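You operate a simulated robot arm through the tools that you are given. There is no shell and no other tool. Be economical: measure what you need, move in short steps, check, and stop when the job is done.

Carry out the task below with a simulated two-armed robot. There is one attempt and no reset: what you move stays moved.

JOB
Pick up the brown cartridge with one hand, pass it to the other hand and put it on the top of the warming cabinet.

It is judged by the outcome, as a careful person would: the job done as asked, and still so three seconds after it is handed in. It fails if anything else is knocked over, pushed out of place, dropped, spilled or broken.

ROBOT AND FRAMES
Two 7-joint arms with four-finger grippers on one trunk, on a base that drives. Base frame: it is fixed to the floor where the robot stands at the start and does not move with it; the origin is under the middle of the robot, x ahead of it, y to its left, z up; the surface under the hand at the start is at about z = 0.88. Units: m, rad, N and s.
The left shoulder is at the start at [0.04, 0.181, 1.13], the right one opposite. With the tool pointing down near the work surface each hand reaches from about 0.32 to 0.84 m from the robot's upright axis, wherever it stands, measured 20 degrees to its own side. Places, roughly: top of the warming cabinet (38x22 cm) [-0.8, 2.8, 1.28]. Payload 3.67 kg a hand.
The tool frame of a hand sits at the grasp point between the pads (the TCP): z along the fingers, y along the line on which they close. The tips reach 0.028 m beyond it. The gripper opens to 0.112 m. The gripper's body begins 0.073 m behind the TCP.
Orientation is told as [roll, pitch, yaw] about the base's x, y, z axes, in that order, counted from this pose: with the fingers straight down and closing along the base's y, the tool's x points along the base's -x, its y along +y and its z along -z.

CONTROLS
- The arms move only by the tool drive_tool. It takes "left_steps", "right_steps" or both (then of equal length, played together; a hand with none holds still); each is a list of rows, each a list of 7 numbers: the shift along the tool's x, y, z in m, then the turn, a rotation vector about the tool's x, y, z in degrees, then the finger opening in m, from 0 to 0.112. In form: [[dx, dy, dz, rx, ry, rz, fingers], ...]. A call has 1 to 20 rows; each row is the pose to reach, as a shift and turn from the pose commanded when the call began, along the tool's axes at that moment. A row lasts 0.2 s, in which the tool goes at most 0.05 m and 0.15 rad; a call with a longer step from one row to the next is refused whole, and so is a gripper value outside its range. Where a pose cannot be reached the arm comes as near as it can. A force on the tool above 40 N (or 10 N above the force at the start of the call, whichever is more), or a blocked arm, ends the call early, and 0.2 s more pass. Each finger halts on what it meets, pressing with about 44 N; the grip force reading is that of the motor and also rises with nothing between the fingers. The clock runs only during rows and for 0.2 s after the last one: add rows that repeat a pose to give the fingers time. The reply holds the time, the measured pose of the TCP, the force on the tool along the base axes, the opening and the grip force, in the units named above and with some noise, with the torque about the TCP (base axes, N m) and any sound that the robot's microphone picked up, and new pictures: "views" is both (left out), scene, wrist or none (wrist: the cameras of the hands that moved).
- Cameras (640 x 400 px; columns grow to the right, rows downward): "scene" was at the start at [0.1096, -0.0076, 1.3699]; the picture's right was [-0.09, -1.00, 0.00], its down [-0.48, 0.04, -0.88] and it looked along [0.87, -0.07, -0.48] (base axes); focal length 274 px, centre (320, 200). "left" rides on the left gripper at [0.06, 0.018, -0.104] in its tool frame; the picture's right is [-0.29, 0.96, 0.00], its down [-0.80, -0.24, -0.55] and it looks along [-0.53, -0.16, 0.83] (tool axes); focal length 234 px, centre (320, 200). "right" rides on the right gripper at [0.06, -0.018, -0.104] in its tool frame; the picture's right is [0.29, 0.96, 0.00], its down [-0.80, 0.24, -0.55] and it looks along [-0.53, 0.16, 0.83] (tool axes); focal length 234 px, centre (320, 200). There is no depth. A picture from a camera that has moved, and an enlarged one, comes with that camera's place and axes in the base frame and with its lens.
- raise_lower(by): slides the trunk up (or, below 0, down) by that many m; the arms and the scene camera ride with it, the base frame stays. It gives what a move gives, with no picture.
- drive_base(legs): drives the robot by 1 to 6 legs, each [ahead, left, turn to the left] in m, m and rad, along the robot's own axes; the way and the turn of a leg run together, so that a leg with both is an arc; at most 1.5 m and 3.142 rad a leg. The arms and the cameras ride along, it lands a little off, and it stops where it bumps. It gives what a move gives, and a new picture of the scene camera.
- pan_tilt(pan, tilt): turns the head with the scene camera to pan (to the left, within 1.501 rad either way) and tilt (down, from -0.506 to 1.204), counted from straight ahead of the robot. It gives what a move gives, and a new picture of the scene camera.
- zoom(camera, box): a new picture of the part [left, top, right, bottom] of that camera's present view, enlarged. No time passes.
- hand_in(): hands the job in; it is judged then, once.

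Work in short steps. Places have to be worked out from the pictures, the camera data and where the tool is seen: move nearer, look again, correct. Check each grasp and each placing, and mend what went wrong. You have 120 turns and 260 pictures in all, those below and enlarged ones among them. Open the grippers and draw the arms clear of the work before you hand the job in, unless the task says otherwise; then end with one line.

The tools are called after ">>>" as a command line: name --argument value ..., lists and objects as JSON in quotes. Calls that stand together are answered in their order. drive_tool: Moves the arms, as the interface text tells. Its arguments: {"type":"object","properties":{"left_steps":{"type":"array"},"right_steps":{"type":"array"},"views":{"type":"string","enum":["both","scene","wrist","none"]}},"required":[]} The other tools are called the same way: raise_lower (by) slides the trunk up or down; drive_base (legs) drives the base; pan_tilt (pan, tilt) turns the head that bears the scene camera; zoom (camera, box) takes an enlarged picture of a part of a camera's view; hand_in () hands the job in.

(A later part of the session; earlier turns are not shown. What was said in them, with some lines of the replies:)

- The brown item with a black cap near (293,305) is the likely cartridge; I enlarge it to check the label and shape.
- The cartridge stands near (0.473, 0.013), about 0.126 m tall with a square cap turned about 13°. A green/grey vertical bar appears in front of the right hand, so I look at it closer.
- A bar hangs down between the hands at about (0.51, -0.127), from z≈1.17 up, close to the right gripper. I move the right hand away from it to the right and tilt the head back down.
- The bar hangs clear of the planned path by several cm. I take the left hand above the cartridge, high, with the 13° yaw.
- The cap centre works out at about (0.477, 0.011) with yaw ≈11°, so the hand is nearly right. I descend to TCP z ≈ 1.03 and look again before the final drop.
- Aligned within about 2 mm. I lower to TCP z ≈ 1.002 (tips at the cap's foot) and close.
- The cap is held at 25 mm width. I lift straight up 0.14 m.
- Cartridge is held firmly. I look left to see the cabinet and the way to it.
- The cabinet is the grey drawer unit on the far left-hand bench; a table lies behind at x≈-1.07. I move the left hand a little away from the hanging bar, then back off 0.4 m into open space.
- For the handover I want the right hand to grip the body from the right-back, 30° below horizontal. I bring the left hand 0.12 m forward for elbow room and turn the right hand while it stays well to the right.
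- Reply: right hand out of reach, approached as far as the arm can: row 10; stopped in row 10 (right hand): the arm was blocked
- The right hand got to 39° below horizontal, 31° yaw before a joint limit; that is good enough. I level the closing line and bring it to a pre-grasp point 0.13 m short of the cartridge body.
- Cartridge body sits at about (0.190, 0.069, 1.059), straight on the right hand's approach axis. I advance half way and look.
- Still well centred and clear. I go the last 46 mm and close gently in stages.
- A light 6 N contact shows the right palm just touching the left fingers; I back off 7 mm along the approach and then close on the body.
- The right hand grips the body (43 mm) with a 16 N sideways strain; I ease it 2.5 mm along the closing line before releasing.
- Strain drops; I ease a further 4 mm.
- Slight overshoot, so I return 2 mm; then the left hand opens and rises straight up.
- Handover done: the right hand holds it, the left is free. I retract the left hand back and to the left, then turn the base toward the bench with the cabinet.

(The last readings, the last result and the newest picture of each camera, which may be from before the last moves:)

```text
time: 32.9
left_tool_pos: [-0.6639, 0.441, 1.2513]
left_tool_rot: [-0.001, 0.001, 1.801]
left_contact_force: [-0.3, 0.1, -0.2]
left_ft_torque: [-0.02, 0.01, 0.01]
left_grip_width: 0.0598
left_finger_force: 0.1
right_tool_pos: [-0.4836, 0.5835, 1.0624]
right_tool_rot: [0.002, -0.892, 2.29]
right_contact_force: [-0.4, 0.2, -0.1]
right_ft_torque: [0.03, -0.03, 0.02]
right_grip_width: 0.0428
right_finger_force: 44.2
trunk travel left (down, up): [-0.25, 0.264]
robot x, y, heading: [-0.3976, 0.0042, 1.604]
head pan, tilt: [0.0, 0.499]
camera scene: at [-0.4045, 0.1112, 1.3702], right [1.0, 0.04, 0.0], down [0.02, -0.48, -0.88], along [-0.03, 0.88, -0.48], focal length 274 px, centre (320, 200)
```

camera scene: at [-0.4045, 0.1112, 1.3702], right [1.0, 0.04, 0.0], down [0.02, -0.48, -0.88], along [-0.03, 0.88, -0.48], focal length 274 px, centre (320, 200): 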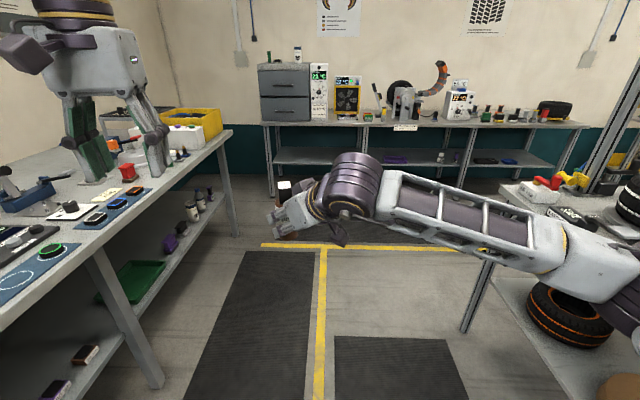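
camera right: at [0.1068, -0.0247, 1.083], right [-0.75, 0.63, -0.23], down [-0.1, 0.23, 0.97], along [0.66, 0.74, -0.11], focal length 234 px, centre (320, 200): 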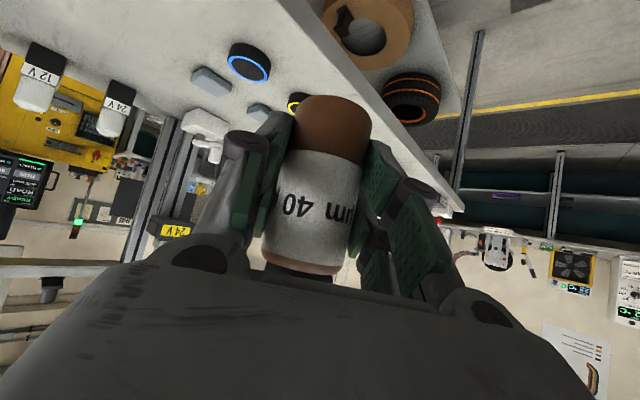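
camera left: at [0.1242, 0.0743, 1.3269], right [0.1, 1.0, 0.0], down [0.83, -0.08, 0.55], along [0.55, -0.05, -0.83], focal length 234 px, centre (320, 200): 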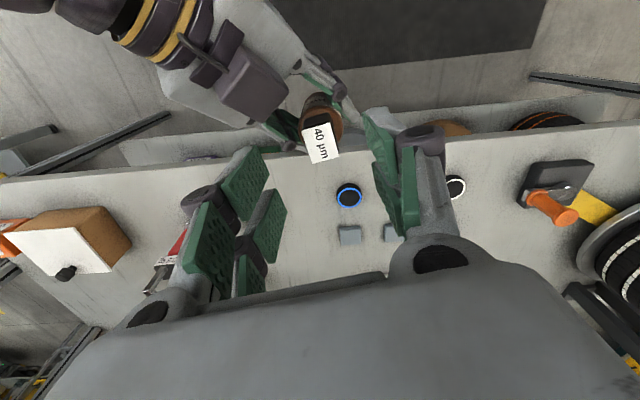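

The way ahead is clear floor. I drive 1.0 m toward the bench and tilt the head to see the cabinet.

>>> drive_base --legs '[[1.0, 0.05, -0.03]]'

>>> raise_lower --by 0.26

>>> pan_tilt --pan 0.2 --tilt 0.35

```text
time: 38.1
left_tool_pos: [-0.7185, 1.4255, 1.2503]
left_tool_rot: [-0.001, 0.0, 1.767]
left_contact_force: [-0.4, -0.4, 0.9]
left_ft_torque: [-0.02, 0.02, 0.0]
left_grip_width: 0.06
left_finger_force: 0.0
right_tool_pos: [-0.5333, 1.5618, 1.0635]
right_tool_rot: [0.0, -0.894, 2.26]
right_contact_force: [-0.4, -0.3, -0.6]
right_ft_torque: [-0.03, 0.0, -0.03]
right_grip_width: 0.0426
right_finger_force: 44.2
trunk travel left (down, up): [-0.25, 0.264]
robot x, y, heading: [-0.4697, 0.9765, 1.579]
head pan, tilt: [0.0, 0.499]
camera scene: at [-0.4703, 1.0875, 1.3702], right [1.0, 0.0, 0.0], down [0.0, -0.48, -0.88], along [0.0, 0.88, -0.48], focal length 274 px, centre (320, 200)
```

scene: 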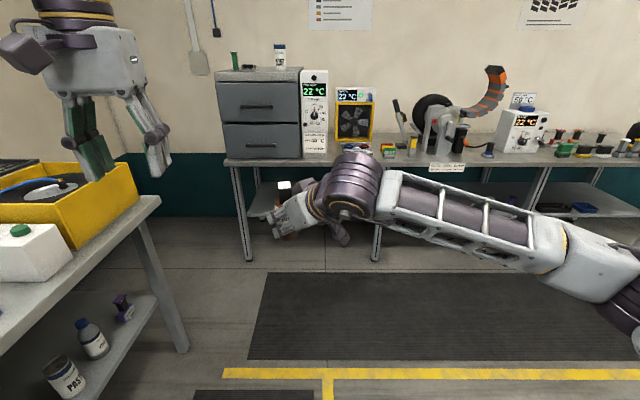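

```text
time: 40.8
left_tool_pos: [-0.7195, 1.4248, 1.5118]
left_tool_rot: [0.001, 0.0, 1.766]
left_contact_force: [0.0, 0.1, -0.6]
left_ft_torque: [-0.02, 0.01, -0.01]
left_grip_width: 0.0601
left_finger_force: 0.1
right_tool_pos: [-0.5333, 1.5624, 1.3228]
right_tool_rot: [0.0, -0.894, 2.259]
right_contact_force: [-0.4, 0.4, -1.0]
right_ft_torque: [0.04, 0.01, 0.04]
right_grip_width: 0.0426
right_finger_force: 44.0
trunk travel left (down, up): [-0.51, 0.004]
robot x, y, heading: [-0.4706, 0.9759, 1.575]
head pan, tilt: [0.0, 0.499]
```

```text
time: 41.5
left_tool_pos: [-0.7196, 1.4264, 1.5109]
left_tool_rot: [-0.001, 0.001, 1.765]
left_contact_force: [1.0, -0.2, -0.2]
left_ft_torque: [0.01, -0.01, -0.02]
left_grip_width: 0.0599
left_finger_force: 0.1
right_tool_pos: [-0.5337, 1.5633, 1.3229]
right_tool_rot: [0.0, -0.892, 2.258]
right_contact_force: [0.4, -0.8, -0.8]
right_ft_torque: [-0.03, -0.03, -0.02]
right_grip_width: 0.0426
right_finger_force: 44.0
trunk travel left (down, up): [-0.51, 0.004]
robot x, y, heading: [-0.4683, 0.9775, 1.575]
head pan, tilt: [0.201, 0.351]
camera scene: at [-0.4889, 1.0877, 1.643], right [0.98, 0.2, 0.0], down [0.07, -0.34, -0.94], along [-0.19, 0.92, -0.34], focal length 274 px, centre (320, 200)
```

scene: 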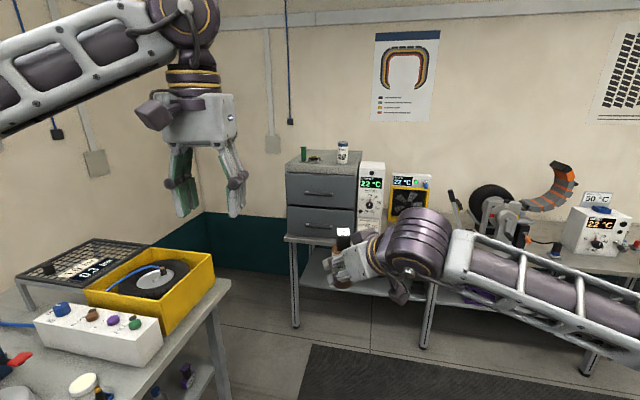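

Trunk is up and the cabinet top is visible with some small items on it. I enlarge the cabinet to judge its top.

>>> zoom --camera "scene" --box '[270, 125, 446, 235]'

```text
3.64 times, centred on (358, 180) of scene
camera zoom: at [-0.4889, 1.0877, 1.643], right [0.98, 0.2, 0.0], down [0.07, -0.34, -0.94], along [-0.19, 0.92, -0.34], focal length 995 px, centre (182, 273)
```

zoom: 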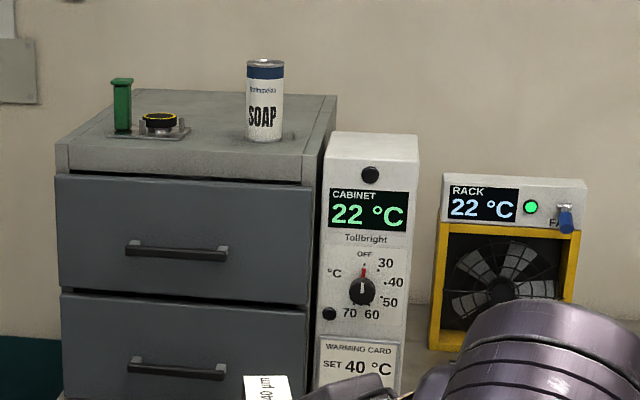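

The drawer unit with the "CABINET 22 °C" panel is the warming cabinet; its top holds a small stand (left) and a SOAP can (right), free space between at the front around x≈-0.78, y≈2.71. I test turning the right tool 25° clockwise so that it would approach squarely between them.

>>> drive_tool --right_steps '[[0, 0, 0, 4.8, 0, 3.9, 0.03], [0, 0, 0, 9.7, 0, 7.8, 0.03], [0, 0, 0, 14.5, 0, 11.8, 0.03], [0, 0, 0, 19.4, 0, 15.7, 0.03]]' --views "none"

>>> pan_tilt --pan 0.2 --tilt 0.5

```text
time: 42.5
left_tool_pos: [-0.7198, 1.4247, 1.5108]
left_tool_rot: [-0.001, 0.002, 1.766]
left_contact_force: [-0.3, 0.1, -0.1]
left_ft_torque: [-0.01, -0.02, -0.02]
left_grip_width: 0.0601
left_finger_force: 0.1
right_tool_pos: [-0.5333, 1.5623, 1.3241]
right_tool_rot: [0.002, -0.894, 1.819]
right_contact_force: [-0.9, -1.1, -1.1]
right_ft_torque: [0.0, 0.01, -0.01]
right_grip_width: 0.0428
right_finger_force: 44.0
trunk travel left (down, up): [-0.51, 0.004]
robot x, y, heading: [-0.4654, 0.9722, 1.571]
head pan, tilt: [0.201, 0.351]
```

```text
time: 43.2
left_tool_pos: [-0.7194, 1.4255, 1.5104]
left_tool_rot: [0.0, -0.001, 1.765]
left_contact_force: [1.3, -0.2, -0.7]
left_ft_torque: [-0.02, 0.02, -0.01]
left_grip_width: 0.06
left_finger_force: 0.0
right_tool_pos: [-0.5333, 1.5621, 1.3227]
right_tool_rot: [0.002, -0.894, 1.823]
right_contact_force: [0.2, -0.1, -0.5]
right_ft_torque: [0.03, -0.02, 0.03]
right_grip_width: 0.0427
right_finger_force: 44.0
trunk travel left (down, up): [-0.51, 0.004]
robot x, y, heading: [-0.4701, 0.9764, 1.574]
head pan, tilt: [0.201, 0.499]
camera scene: at [-0.489, 1.0855, 1.6294], right [0.98, 0.2, 0.0], down [0.1, -0.47, -0.88], along [-0.18, 0.86, -0.48], focal length 274 px, centre (320, 200)
```

scene: 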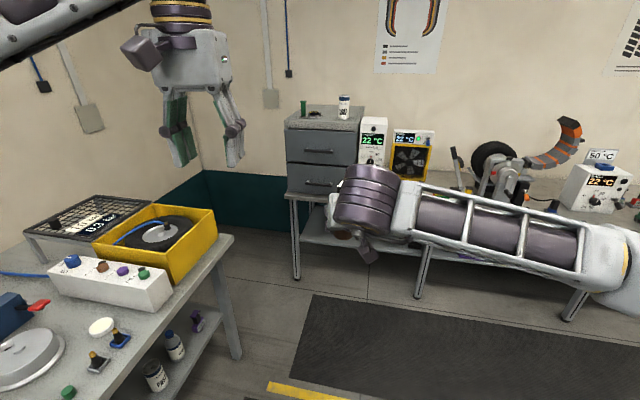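

The turn worked (approach azimuth 104°). I raise the cartridge 8 cm and shift the hand 9 cm left, then drive nearer with a slight left turn.

>>> drive_tool --right_steps '[[-0.025, 0.03, -0.01, 0, 0, 0, 0.03], [-0.05, 0.058, -0.022, 0, 0, 0, 0.03], [-0.0763, 0.087, -0.033, 0, 0, 0, 0.03]]' --views "none"

>>> drive_base --legs '[[0.85, 0, 0], [0, 0, 0.2]]'

>>> pan_tilt --pan 0.1 --tilt 0.4

```text
time: 44.0
left_tool_pos: [-0.7201, 1.4242, 1.5111]
left_tool_rot: [-0.002, 0.0, 1.767]
left_contact_force: [-0.2, -0.3, -0.1]
left_ft_torque: [-0.01, -0.03, 0.01]
left_grip_width: 0.0601
left_finger_force: 0.0
right_tool_pos: [-0.6252, 1.5627, 1.4043]
right_tool_rot: [0.0, -0.893, 1.822]
right_contact_force: [0.1, 1.1, -0.7]
right_ft_torque: [0.01, 0.0, -0.03]
right_grip_width: 0.0427
right_finger_force: 44.1
trunk travel left (down, up): [-0.51, 0.004]
robot x, y, heading: [-0.4677, 0.9764, 1.575]
head pan, tilt: [0.201, 0.499]
```

```text
time: 49.4
left_tool_pos: [-0.813, 2.2113, 1.51]
left_tool_rot: [0.0, 0.002, 1.976]
left_contact_force: [0.4, -0.5, 0.1]
left_ft_torque: [0.0, 0.02, -0.04]
left_grip_width: 0.0598
left_finger_force: 0.1
right_tool_pos: [-0.7496, 2.3654, 1.4023]
right_tool_rot: [0.001, -0.893, 2.032]
right_contact_force: [-0.1, 0.6, -0.9]
right_ft_torque: [0.03, 0.0, 0.0]
right_grip_width: 0.0425
right_finger_force: 44.4
trunk travel left (down, up): [-0.51, 0.004]
robot x, y, heading: [-0.4741, 1.8212, 1.789]
head pan, tilt: [0.201, 0.499]
camera scene: at [-0.5171, 1.9283, 1.6293], right [0.92, 0.4, 0.0], down [0.19, -0.44, -0.88], along [-0.35, 0.8, -0.48], focal length 274 px, centre (320, 200)
```

scene: 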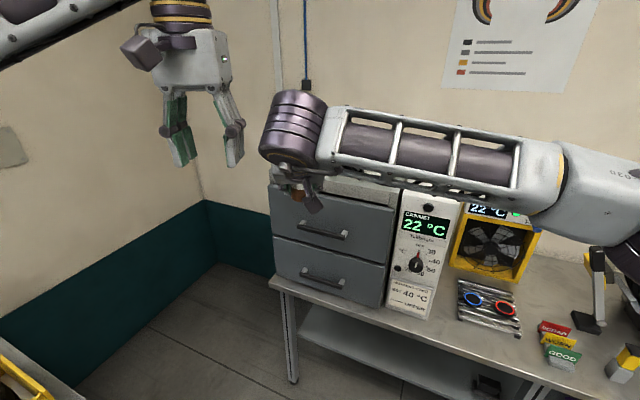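

```text
time: 50.1
left_tool_pos: [-0.8144, 2.2106, 1.5109]
left_tool_rot: [0.0, -0.001, 1.977]
left_contact_force: [0.9, 0.0, 0.7]
left_ft_torque: [0.03, 0.02, -0.01]
left_grip_width: 0.0601
left_finger_force: 0.2
right_tool_pos: [-0.7496, 2.3648, 1.4044]
right_tool_rot: [0.003, -0.893, 2.032]
right_contact_force: [-0.2, 0.2, -1.0]
right_ft_torque: [-0.03, -0.02, -0.02]
right_grip_width: 0.0425
right_finger_force: 43.9
trunk travel left (down, up): [-0.51, 0.004]
robot x, y, heading: [-0.4769, 1.8227, 1.784]
head pan, tilt: [0.099, 0.4]
camera scene: at [-0.5096, 1.9324, 1.6385], right [0.95, 0.31, 0.0], down [0.12, -0.37, -0.92], along [-0.28, 0.88, -0.39], focal length 274 px, centre (320, 200)
```

scene: 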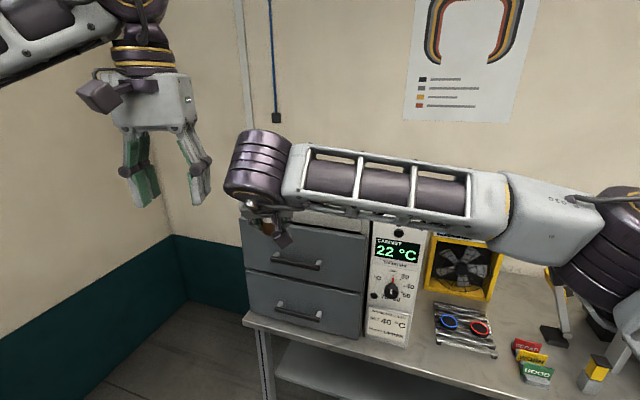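

The right arm hides the top from the head camera, so I look through both wrist cameras.

>>> zoom --camera "left" --box '[0, 0, 640, 400]'

>>> zoom --camera "right" --box '[0, 0, 640, 400]'

```text
1.00 times, centred on (320, 200) of left (not enlarged: the box is as wide or as high as the picture)
camera zoom: at [-0.8072, 2.1484, 1.6151], right [-0.99, -0.11, 0.0], down [-0.1, 0.83, 0.55], along [-0.06, 0.55, -0.83], focal length 234 px, centre (320, 200)
```

zoom: 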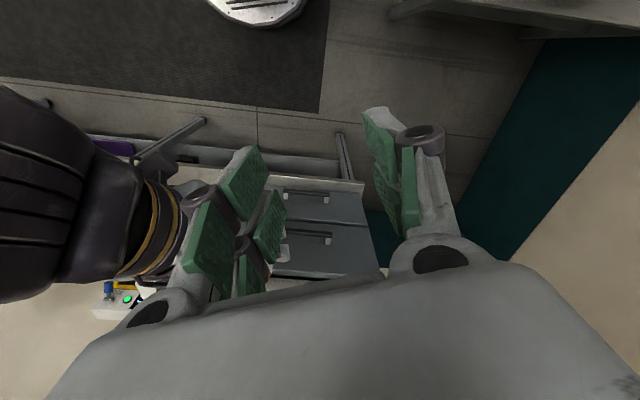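

```text
1.00 times, centred on (320, 200) of right (not enlarged: the box is as wide or as high as the picture)
camera zoom: at [-0.6805, 2.2673, 1.4222], right [-0.78, -0.59, -0.22], down [-0.24, -0.05, 0.97], along [-0.58, 0.81, -0.11], focal length 234 px, centre (320, 200)
```

zoom: 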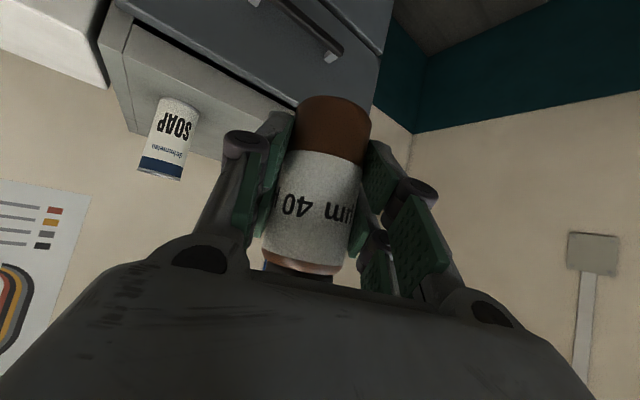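

The right camera sees the cabinet top (upside down) with the soap can; I enlarge it.

>>> zoom --camera "right" --box '[80, 0, 320, 190]'

```text
2.11 times, centred on (200, 95) of right
camera zoom: at [-0.6805, 2.2673, 1.4222], right [-0.78, -0.59, -0.22], down [-0.24, -0.05, 0.97], along [-0.58, 0.81, -0.11], focal length 493 px, centre (573, 421)
```

zoom: 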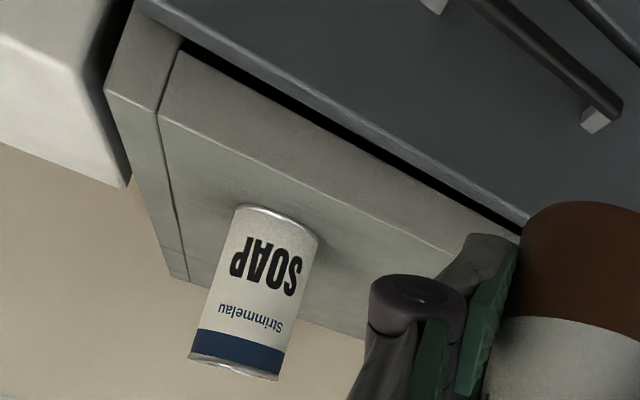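

With z=1.28 the cabinet's right-front corner is at (-0.597, 2.64) and the soap at (-0.686, 2.73); I aim for about (-0.772, 2.695). I rotate the tool 20° more toward straight-ahead and drive 0.2 m nearer.

>>> drive_tool --right_steps '[[0, 0, 0, 5.2, 0, 4.2, 0.03], [0, 0, 0, 10.4, 0, 8.4, 0.03], [0, 0, 0, 15.6, 0, 12.6, 0.03]]' --views "none"

>>> drive_base --legs '[[0.195, -0.042, 0]]'

>>> zoom --camera "right" --box '[0, 0, 640, 400]'

>>> zoom --camera "left" --box '[0, 0, 640, 400]'

```text
time: 50.9
left_tool_pos: [-0.8187, 2.2112, 1.5107]
left_tool_rot: [0.0, 0.0, 1.987]
left_contact_force: [-30.6, 10.1, 7.9]
left_ft_torque: [-0.23, -1.05, 0.59]
left_grip_width: 0.0491
left_finger_force: 0.1
right_tool_pos: [-0.7482, 2.3641, 1.4038]
right_tool_rot: [0.0, -0.895, 1.683]
right_contact_force: [-0.9, 0.2, -0.5]
right_ft_torque: [0.05, 0.01, 0.0]
right_grip_width: 0.0426
right_finger_force: 44.0
trunk travel left (down, up): [-0.51, 0.004]
robot x, y, heading: [-0.476, 1.8238, 1.785]
head pan, tilt: [0.099, 0.4]
```

```text
time: 51.8
left_tool_pos: [-0.818, 2.2304, 1.5161]
left_tool_rot: [-0.003, -0.014, 1.988]
left_contact_force: [-12.9, -4.8, -1.1]
left_ft_torque: [0.22, -0.2, -0.13]
left_grip_width: 0.053
left_finger_force: 0.0
right_tool_pos: [-0.7505, 2.3857, 1.4104]
right_tool_rot: [0.001, -0.903, 1.683]
right_contact_force: [-0.2, -1.8, 0.3]
right_ft_torque: [0.06, -0.04, -0.02]
right_grip_width: 0.0426
right_finger_force: 44.0
trunk travel left (down, up): [-0.51, 0.004]
robot x, y, heading: [-0.4768, 1.8569, 1.784]
head pan, tilt: [0.099, 0.4]
stopped in leg 1: the force on the tool passed its limit at 44 N (the readings are from after the stop); the commanded pose is now the measured one
camera scene: at [-0.5097, 1.9518, 1.6396], right [0.95, 0.31, 0.0], down [0.12, -0.36, -0.92], along [-0.29, 0.88, -0.38], focal length 274 px, centre (320, 200)
```

scene: 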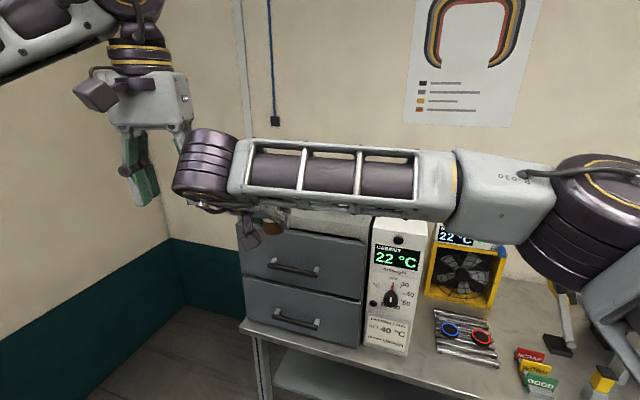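

```text
1.00 times, centred on (320, 200) of right (not enlarged: the box is as wide or as high as the picture)
camera zoom: at [-0.7183, 2.2704, 1.4277], right [-0.93, -0.29, -0.23], down [-0.24, 0.03, 0.97], along [-0.27, 0.96, -0.1], focal length 234 px, centre (320, 200)
```

zoom: 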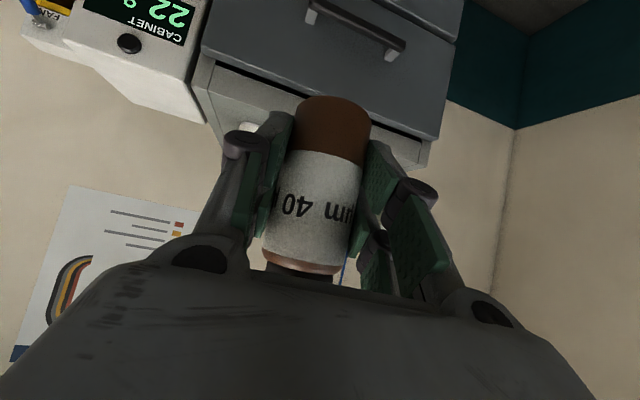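

```text
1.00 times, centred on (320, 200) of left (not enlarged: the box is as wide or as high as the picture)
camera zoom: at [-0.8112, 2.1672, 1.6199], right [-0.99, -0.12, 0.0], down [-0.1, 0.82, 0.56], along [-0.07, 0.56, -0.83], focal length 234 px, centre (320, 200)
```

zoom: 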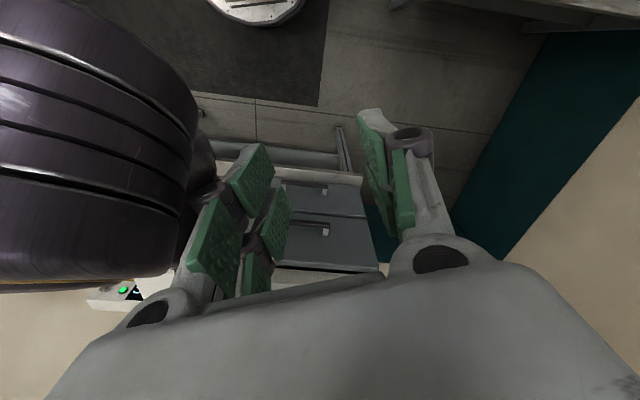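

The right wrist brushed the left gripper. I move the left hand away, to the left, slightly back and up.

>>> drive_tool --left_steps '[[0.0, 0.03, 0.0, 0, 0, 0, 0.06], [0.003, 0.07, -0.02, 0, 0, 0, 0.06], [0.006, 0.11, -0.04, 0, 0, 0, 0.06], [0.012, 0.14, -0.06, 0, 0, 0, 0.06], [0.012, 0.17, -0.06, 0, 0, 0, 0.06]]' --views "wrist"

```text
time: 53.0
left_tool_pos: [-0.9639, 2.1896, 1.5616]
left_tool_rot: [-0.005, -0.005, 1.985]
left_contact_force: [-1.1, -0.6, -0.1]
left_ft_torque: [0.02, -0.04, 0.0]
left_grip_width: 0.0599
left_finger_force: 0.1
left hand out of reach, approached as far as the arm can: row 4, 5
right_tool_pos: [-0.7501, 2.3957, 1.4052]
right_tool_rot: [-0.001, -0.896, 1.683]
right_contact_force: [-0.4, 0.3, -0.6]
right_ft_torque: [0.02, 0.0, -0.07]
right_grip_width: 0.0429
right_finger_force: 44.4
trunk travel left (down, up): [-0.51, 0.004]
robot x, y, heading: [-0.4744, 1.8598, 1.791]
head pan, tilt: [0.099, 0.4]
camera left: at [-0.956, 2.1276, 1.6668], right [-0.99, -0.12, 0.0], down [-0.1, 0.82, 0.56], along [-0.07, 0.56, -0.83], focal length 234 px, centre (320, 200)
```

left: 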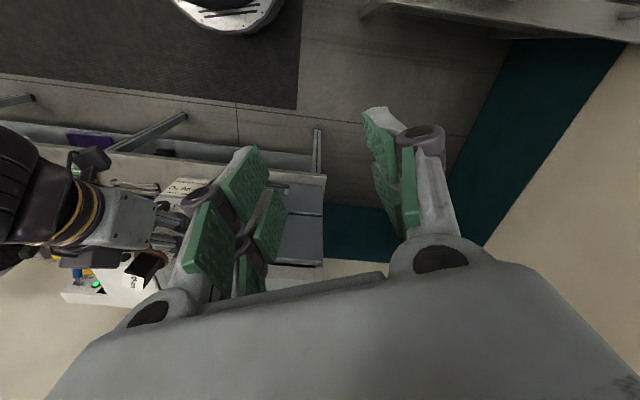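

Hands are clear. I drive on 0.16 m toward the cabinet, keeping x, then look again.

>>> drive_base --legs '[[0.157, -0.034, 0]]'

>>> zoom --camera "right" --box '[0, 0, 640, 400]'

>>> zoom --camera "left" --box '[0, 0, 640, 400]'

```text
time: 54.5
left_tool_pos: [-0.9596, 2.3529, 1.5635]
left_tool_rot: [-0.005, -0.006, 1.983]
left_contact_force: [-0.9, 0.0, 0.4]
left_ft_torque: [0.05, 0.02, -0.01]
left_grip_width: 0.0597
left_finger_force: 0.0
right_tool_pos: [-0.7476, 2.5572, 1.4058]
right_tool_rot: [0.002, -0.897, 1.683]
right_contact_force: [0.2, -1.7, -1.6]
right_ft_torque: [0.02, 0.01, -0.03]
right_grip_width: 0.0425
right_finger_force: 44.7
trunk travel left (down, up): [-0.51, 0.004]
robot x, y, heading: [-0.4759, 2.0209, 1.783]
head pan, tilt: [0.099, 0.4]
camera scene: at [-0.5088, 2.1248, 1.6389], right [0.95, 0.31, 0.0], down [0.12, -0.37, -0.92], along [-0.28, 0.88, -0.39], focal length 274 px, centre (320, 200)
```

scene: 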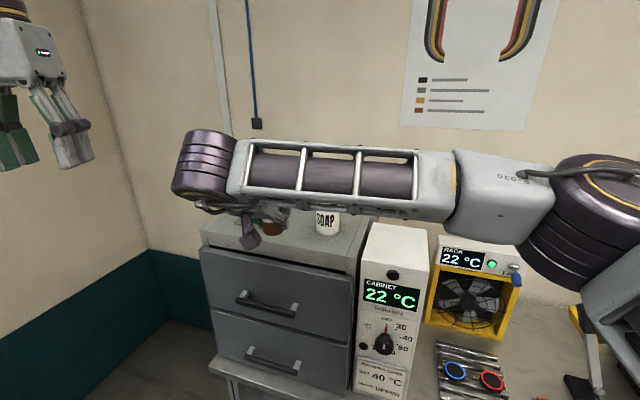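

```text
1.00 times, centred on (320, 200) of right (not enlarged: the box is as wide or as high as the picture)
camera zoom: at [-0.7169, 2.4419, 1.4242], right [-0.93, -0.29, -0.22], down [-0.24, 0.04, 0.97], along [-0.27, 0.96, -0.1], focal length 234 px, centre (320, 200)
```

zoom: 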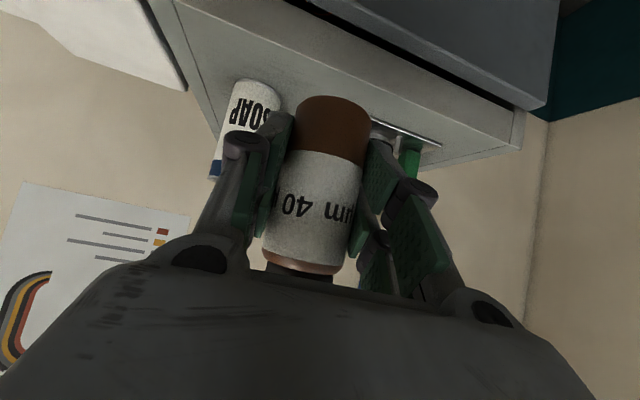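

```text
1.00 times, centred on (320, 200) of left (not enlarged: the box is as wide or as high as the picture)
camera zoom: at [-0.953, 2.2891, 1.6672], right [-0.99, -0.12, 0.0], down [-0.1, 0.82, 0.56], along [-0.07, 0.56, -0.83], focal length 234 px, centre (320, 200)
```

zoom: 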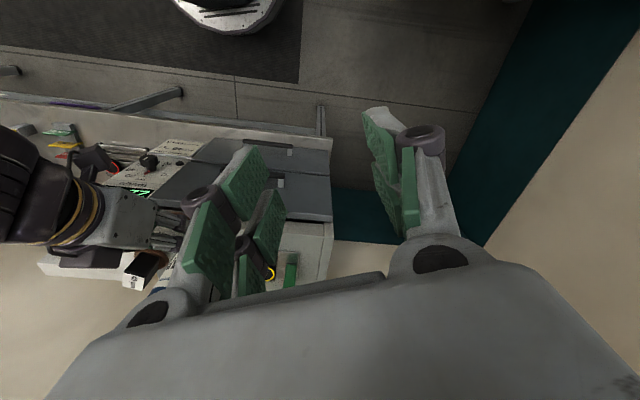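

Both the soap and the stand plate are now visible beside the cartridge; I enlarge for measuring.

>>> zoom --camera "right" --box '[200, 20, 460, 190]'

>>> zoom --camera "left" --box '[90, 120, 350, 300]'

```text
2.35 times, centred on (330, 105) of right
camera zoom: at [-0.7169, 2.4419, 1.4242], right [-0.93, -0.29, -0.22], down [-0.24, 0.04, 0.97], along [-0.27, 0.96, -0.1], focal length 551 px, centre (296, 424)
```

zoom: 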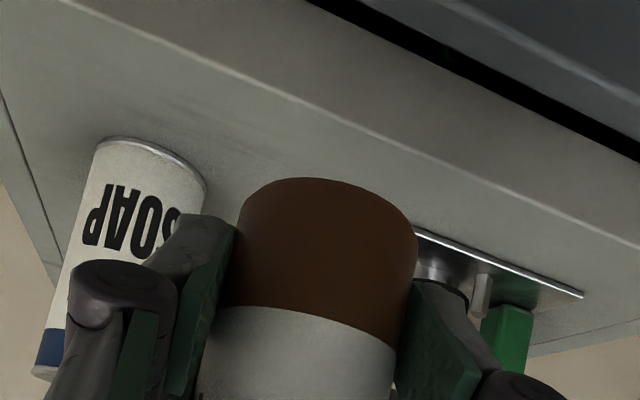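

```text
2.22 times, centred on (220, 210) of left
camera zoom: at [-0.953, 2.2891, 1.6672], right [-0.99, -0.12, 0.0], down [-0.1, 0.82, 0.56], along [-0.07, 0.56, -0.83], focal length 520 px, centre (542, 178)
```

zoom: 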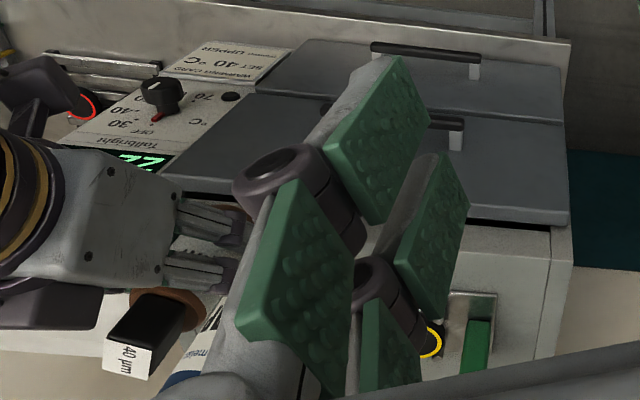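

Cabinet front edge y=2.642, soap centre (-0.69, 2.74) r≈0.03, stand plate front y≈2.70 left of x≈-0.825. I move the cartridge to above (-0.774, 2.685), then down 4 cm.

>>> drive_tool --right_steps '[[-0.02, 0.003, 0.025, 0, 0, 0, 0.03], [-0.04, 0.006, 0.05, 0, 0, 0, 0.03], [-0.06, 0.009, 0.075, 0, 0, 0, 0.03], [-0.0793, 0.0122, 0.0994, 0, 0, 0, 0.03], [-0.063, 0.0122, 0.112, 0, 0, 0, 0.03], [-0.048, 0.0122, 0.1244, 0, 0, 0, 0.03]]'

```text
time: 55.9
left_tool_pos: [-0.96, 2.356, 1.5617]
left_tool_rot: [-0.002, -0.003, 1.982]
left_contact_force: [-0.3, 0.5, -0.4]
left_ft_torque: [-0.02, 0.0, 0.02]
left_grip_width: 0.0599
left_finger_force: 0.1
right_tool_pos: [-0.7743, 2.6849, 1.3641]
right_tool_rot: [0.001, -0.894, 1.681]
right_contact_force: [0.8, -0.2, -0.8]
right_ft_torque: [-0.04, 0.0, -0.02]
right_grip_width: 0.0427
right_finger_force: 44.0
trunk travel left (down, up): [-0.51, 0.004]
robot x, y, heading: [-0.4761, 2.0214, 1.785]
head pan, tilt: [0.099, 0.4]
camera scene: at [-0.5083, 2.1296, 1.6385], right [0.95, 0.31, 0.0], down [0.12, -0.37, -0.92], along [-0.28, 0.88, -0.39], focal length 274 px, centre (320, 200)
camera right: at [-0.743, 2.5704, 1.3829], right [-0.93, -0.29, -0.22], down [-0.24, 0.04, 0.97], along [-0.27, 0.96, -0.11], focal length 234 px, centre (320, 200)
```

scene: 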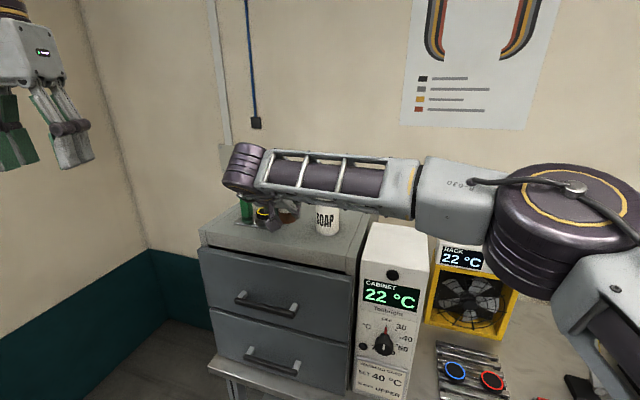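
right: 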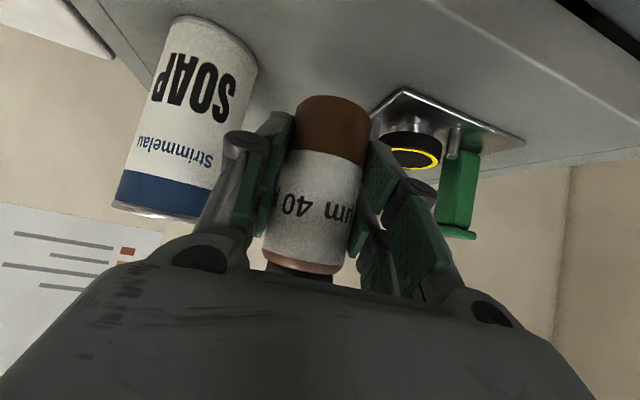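

Clearances agree with the estimate. I lower 3 cm, watching the force.

>>> drive_tool --right_steps '[[0.0078, -0.0005, 0.0062, 0, 0, 0, 0.03], [0.0156, -0.0005, 0.0125, 0, 0, 0, 0.03], [0.0234, -0.0005, 0.0187, 0, 0, 0, 0.03]]' --views "wrist"

```text
time: 56.7
left_tool_pos: [-0.9608, 2.3558, 1.5629]
left_tool_rot: [-0.002, -0.002, 1.982]
left_contact_force: [0.3, 0.6, -0.4]
left_ft_torque: [0.0, -0.01, -0.01]
left_grip_width: 0.0601
left_finger_force: 0.1
right_tool_pos: [-0.7736, 2.6862, 1.3359]
right_tool_rot: [0.002, -0.893, 1.68]
right_contact_force: [-0.3, 0.1, -1.5]
right_ft_torque: [-0.02, 0.01, 0.01]
right_grip_width: 0.0425
right_finger_force: 43.8
trunk travel left (down, up): [-0.51, 0.004]
robot x, y, heading: [-0.4723, 2.0227, 1.783]
head pan, tilt: [0.099, 0.4]
camera right: at [-0.7428, 2.5709, 1.3525], right [-0.93, -0.29, -0.22], down [-0.24, 0.04, 0.97], along [-0.27, 0.96, -0.11], focal length 234 px, centre (320, 200)
```

right: 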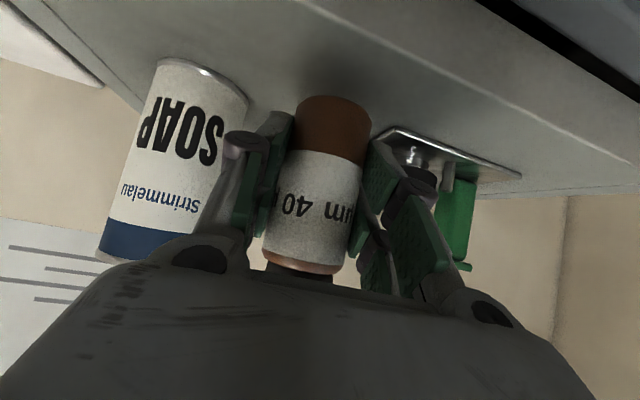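

Nearly there. I go down in 2.5 mm steps until contact appears.

>>> drive_tool --right_steps '[[0.002, 0, 0.0016, 0, 0, 0, 0.03], [0.004, 0, 0.0031, 0, 0, 0, 0.03], [0.0059, 0, 0.0047, 0, 0, 0, 0.03], [0.0078, 0, 0.0062, 0, 0, 0, 0.03]]' --views "wrist"

```text
time: 57.7
left_tool_pos: [-0.9601, 2.3568, 1.5612]
left_tool_rot: [-0.002, -0.004, 1.983]
left_contact_force: [-0.2, -0.2, 0.4]
left_ft_torque: [-0.02, -0.02, 0.0]
left_grip_width: 0.06
left_finger_force: 0.1
right_tool_pos: [-0.7745, 2.6869, 1.3243]
right_tool_rot: [0.001, -0.893, 1.683]
right_contact_force: [-0.1, -0.4, -1.2]
right_ft_torque: [0.01, 0.0, -0.03]
right_grip_width: 0.0427
right_finger_force: 44.5
trunk travel left (down, up): [-0.51, 0.004]
robot x, y, heading: [-0.4763, 2.023, 1.78]
head pan, tilt: [0.099, 0.4]
camera right: at [-0.7426, 2.5709, 1.3429], right [-0.93, -0.29, -0.22], down [-0.24, 0.04, 0.97], along [-0.27, 0.96, -0.11], focal length 234 px, centre (320, 200)
```

right: 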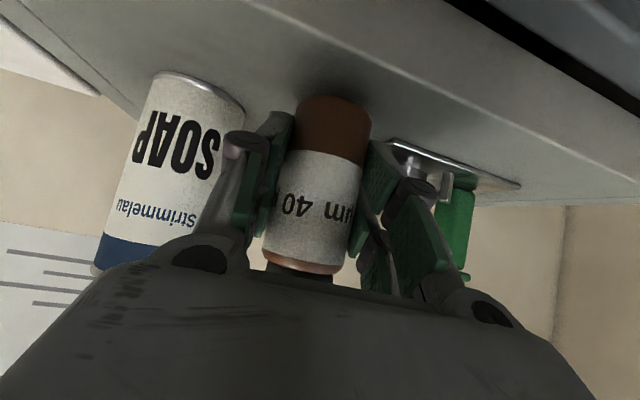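

No contact yet; I continue down up to 10 mm in small steps.

>>> drive_tool --right_steps '[[0.0016, 0, 0.0012, 0, 0, 0, 0.03], [0.0031, 0, 0.0025, 0, 0, 0, 0.03], [0.0047, 0, 0.0037, 0, 0, 0, 0.03]]' --views "none"

```text
time: 58.5
left_tool_pos: [-0.9602, 2.3569, 1.5622]
left_tool_rot: [-0.002, -0.004, 1.98]
left_contact_force: [-0.3, 0.5, -0.3]
left_ft_torque: [0.0, 0.02, 0.01]
left_grip_width: 0.0601
left_finger_force: 0.0
right_tool_pos: [-0.7748, 2.685, 1.3182]
right_tool_rot: [0.002, -0.894, 1.681]
right_contact_force: [-0.3, -1.3, -0.4]
right_ft_torque: [-0.05, -0.02, -0.01]
right_grip_width: 0.0425
right_finger_force: 44.4
trunk travel left (down, up): [-0.51, 0.004]
robot x, y, heading: [-0.4705, 2.0229, 1.783]
head pan, tilt: [0.099, 0.4]
```

>>> zoom --camera "right" --box '[240, 70, 440, 195]'

```text
3.20 times, centred on (340, 132) of right
camera zoom: at [-0.7426, 2.5707, 1.337], right [-0.93, -0.29, -0.22], down [-0.24, 0.04, 0.97], along [-0.27, 0.96, -0.11], focal length 749 px, centre (256, 416)
```

zoom: 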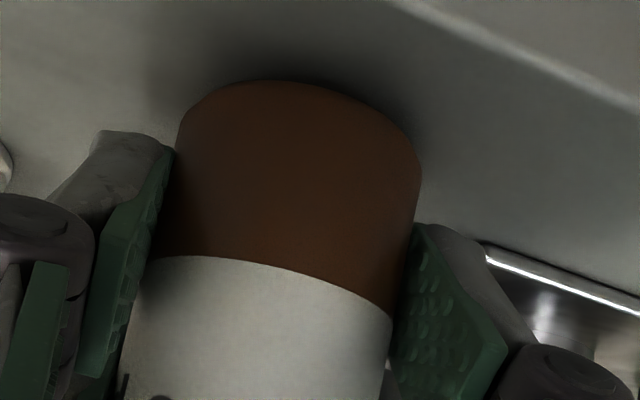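

The picture puts the cartridge's bottom at about 1.281, just above the surface. I descend further in 1 mm steps.

>>> drive_tool --right_steps '[[0.0008, 0, 0.0006, 0, 0, 0, 0.03], [0.0016, 0, 0.0012, 0, 0, 0, 0.03], [0.0023, 0, 0.0019, 0, 0, 0, 0.03]]' --views "none"

```text
time: 59.3
left_tool_pos: [-0.9605, 2.3568, 1.5624]
left_tool_rot: [-0.002, -0.004, 1.981]
left_contact_force: [0.1, 0.2, 0.1]
left_ft_torque: [0.0, -0.03, 0.0]
left_grip_width: 0.0599
left_finger_force: 0.0
right_tool_pos: [-0.7737, 2.6858, 1.3153]
right_tool_rot: [0.002, -0.894, 1.679]
right_contact_force: [0.3, 0.8, -1.4]
right_ft_torque: [-0.05, -0.03, -0.02]
right_grip_width: 0.0427
right_finger_force: 43.8
trunk travel left (down, up): [-0.51, 0.004]
robot x, y, heading: [-0.4707, 2.0189, 1.782]
head pan, tilt: [0.099, 0.4]
```

No contact force yet; another few millimetres the same way.

>>> drive_tool --right_steps '[[0.0008, 0, 0.0006, 0, 0, 0, 0.03], [0.0016, 0, 0.0012, 0, 0, 0, 0.03], [0.0023, 0, 0.0019, 0, 0, 0, 0.03]]' --views "none"

```text
time: 60.1
left_tool_pos: [-0.96, 2.3555, 1.5624]
left_tool_rot: [-0.001, -0.007, 1.982]
left_contact_force: [0.1, 0.3, -0.2]
left_ft_torque: [-0.01, 0.01, 0.03]
left_grip_width: 0.0599
left_finger_force: 0.0
right_tool_pos: [-0.7743, 2.6855, 1.3147]
right_tool_rot: [0.005, -0.897, 1.679]
right_contact_force: [-1.0, 2.2, 11.7]
right_ft_torque: [0.06, 0.12, 0.01]
right_grip_width: 0.0428
right_finger_force: 44.2
trunk travel left (down, up): [-0.51, 0.004]
robot x, y, heading: [-0.4752, 2.0221, 1.781]
head pan, tilt: [0.099, 0.4]
```

Contact: 12 N upward at z 1.315. I relieve 1 mm, open the fingers a little, and look.

>>> drive_tool --right_steps '[[-0.001, 0, -0.0008, 0, 0, 0, 0.03], [-0.001, 0, -0.0008, 0, 0, 0, 0.046], [-0.001, 0, -0.0008, 0, 0, 0, 0.056], [-0.001, 0, -0.0008, 0, 0, 0, 0.056]]'

```text
time: 61.1
left_tool_pos: [-0.9607, 2.3568, 1.5625]
left_tool_rot: [-0.002, -0.004, 1.982]
left_contact_force: [0.2, 0.0, -0.3]
left_ft_torque: [-0.02, -0.03, 0.02]
left_grip_width: 0.06
left_finger_force: 0.1
right_tool_pos: [-0.7737, 2.687, 1.314]
right_tool_rot: [0.002, -0.894, 1.682]
right_contact_force: [1.0, 0.4, 0.1]
right_ft_torque: [-0.01, 0.03, -0.01]
right_grip_width: 0.0559
right_finger_force: 0.0
trunk travel left (down, up): [-0.51, 0.004]
robot x, y, heading: [-0.475, 2.0222, 1.782]
head pan, tilt: [0.099, 0.4]
camera scene: at [-0.5085, 2.1293, 1.6385], right [0.95, 0.31, 0.0], down [0.12, -0.37, -0.92], along [-0.28, 0.88, -0.39], focal length 274 px, centre (320, 200)
camera right: at [-0.743, 2.5706, 1.3323], right [-0.93, -0.29, -0.22], down [-0.24, 0.04, 0.97], along [-0.27, 0.96, -0.11], focal length 234 px, centre (320, 200)
```

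scene: 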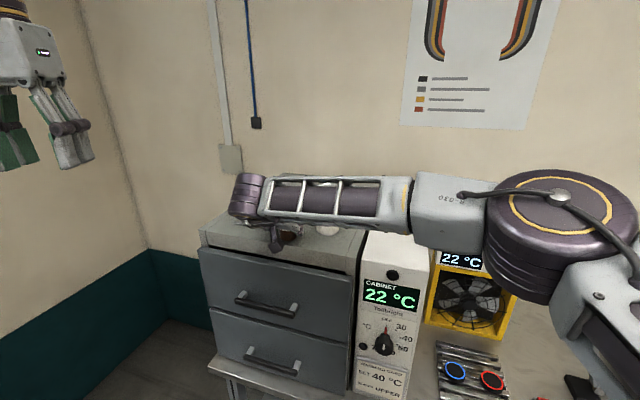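
right: 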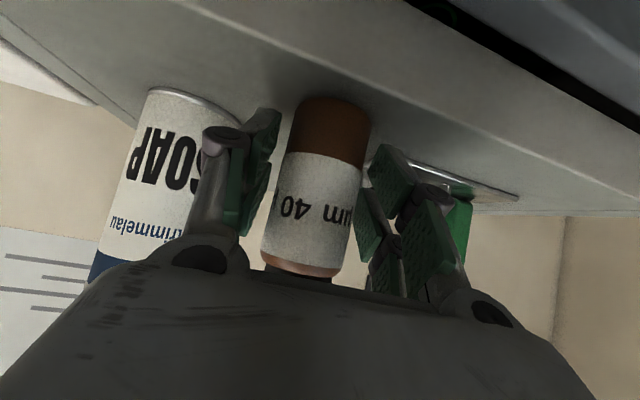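

The cartridge stands free between the fingers. I withdraw straight back along the approach line.

>>> drive_tool --right_steps '[[0, 0, -0.015, 0, 0, 0, 0.056], [0, 0, -0.035, 0, 0, 0, 0.056], [0, 0, -0.06, 0, 0, 0, 0.056], [0, 0, -0.09, 0, 0, 0, 0.056], [0, 0, -0.12, 0, 0, 0, 0.056], [0, 0, -0.16, 0, 0, 0, 0.056]]'

```text
time: 62.5
left_tool_pos: [-0.959, 2.3549, 1.5633]
left_tool_rot: [-0.001, -0.006, 1.982]
left_contact_force: [-0.5, -0.1, -0.2]
left_ft_torque: [0.01, -0.04, -0.04]
left_grip_width: 0.06
left_finger_force: 0.0
right_tool_pos: [-0.7586, 2.56, 1.4155]
right_tool_rot: [0.002, -0.894, 1.681]
right_contact_force: [1.0, -0.6, 1.2]
right_ft_torque: [-0.01, 0.0, 0.02]
right_grip_width: 0.0559
right_finger_force: 0.0
trunk travel left (down, up): [-0.51, 0.004]
robot x, y, heading: [-0.4753, 2.0199, 1.787]
head pan, tilt: [0.099, 0.4]
camera scene: at [-0.5082, 2.1275, 1.6387], right [0.95, 0.31, 0.0], down [0.12, -0.37, -0.92], along [-0.28, 0.88, -0.39], focal length 274 px, centre (320, 200)
camera right: at [-0.7269, 2.4446, 1.4342], right [-0.93, -0.29, -0.22], down [-0.24, 0.04, 0.97], along [-0.27, 0.96, -0.11], focal length 234 px, centre (320, 200)
```

scene: 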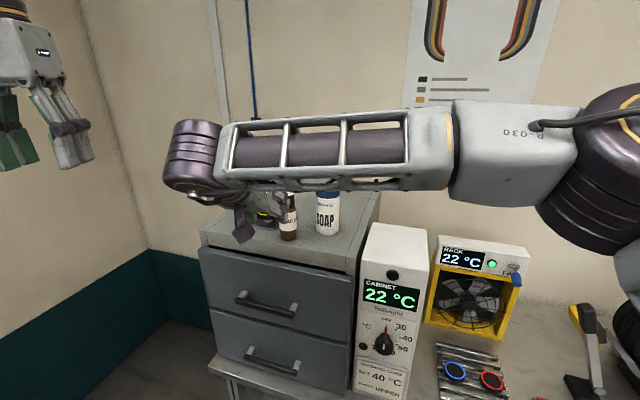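
right: 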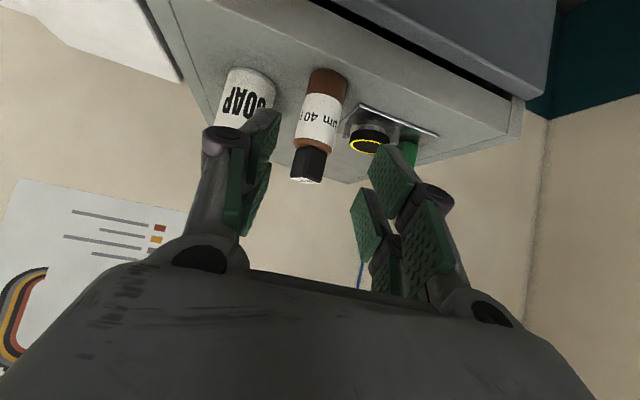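

The cartridge stands upright on the cabinet top between soap and stand, nothing disturbed. I back the base off 0.3 m to be clear and take a last look.

>>> drive_base --legs '[[-0.3, 0, 0]]'

>>> zoom --camera "right" --box '[160, 0, 520, 225]'

```text
time: 64.6
left_tool_pos: [-0.8973, 2.0633, 1.5625]
left_tool_rot: [-0.002, -0.001, 1.986]
left_contact_force: [-0.1, 0.9, -0.2]
left_ft_torque: [-0.05, 0.01, 0.01]
left_grip_width: 0.06
left_finger_force: 0.1
right_tool_pos: [-0.6961, 2.2698, 1.4145]
right_tool_rot: [0.003, -0.893, 1.685]
right_contact_force: [0.0, 0.2, -0.1]
right_ft_torque: [0.0, 0.01, 0.02]
right_grip_width: 0.056
right_finger_force: 0.2
trunk travel left (down, up): [-0.51, 0.004]
robot x, y, heading: [-0.4138, 1.7265, 1.792]
head pan, tilt: [0.099, 0.4]
camera scene: at [-0.4455, 1.837, 1.6383], right [0.95, 0.31, 0.0], down [0.12, -0.37, -0.92], along [-0.29, 0.87, -0.39], focal length 274 px, centre (320, 200)
```

scene: 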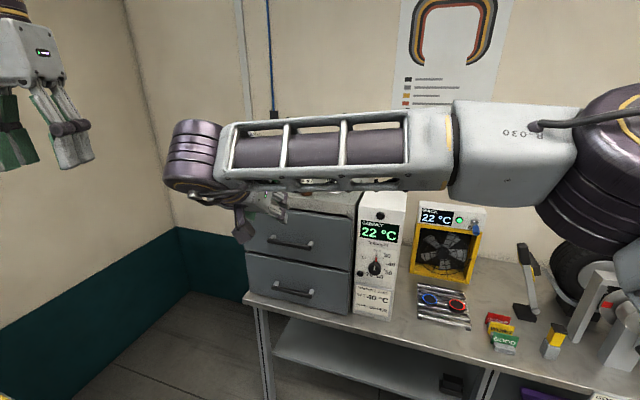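

```text
1.78 times, centred on (340, 112) of right
camera zoom: at [-0.6655, 2.153, 1.4323], right [-0.93, -0.29, -0.22], down [-0.25, 0.04, 0.97], along [-0.27, 0.96, -0.11], focal length 416 px, centre (284, 356)
```

zoom: 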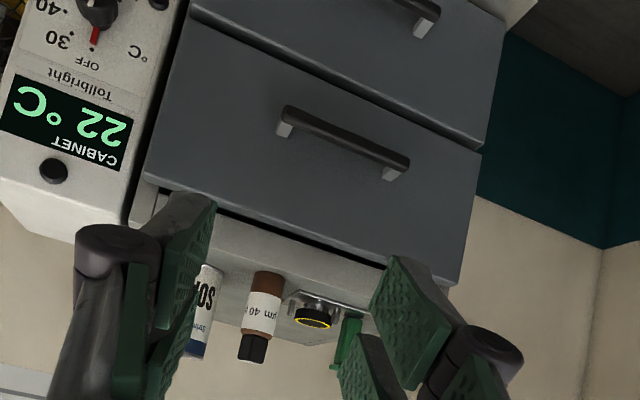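

The cartridge stands stable, both grippers are open and clear; I hand the job in.

>>> hand_in

```text
The job is handed in.
```

The brown 40 µm cartridge was picked up with the left hand, passed to the right, and now stands upright on top of the warming cabinet; nothing else was moved, though the right wrist once brushed the robot's own left gripper.
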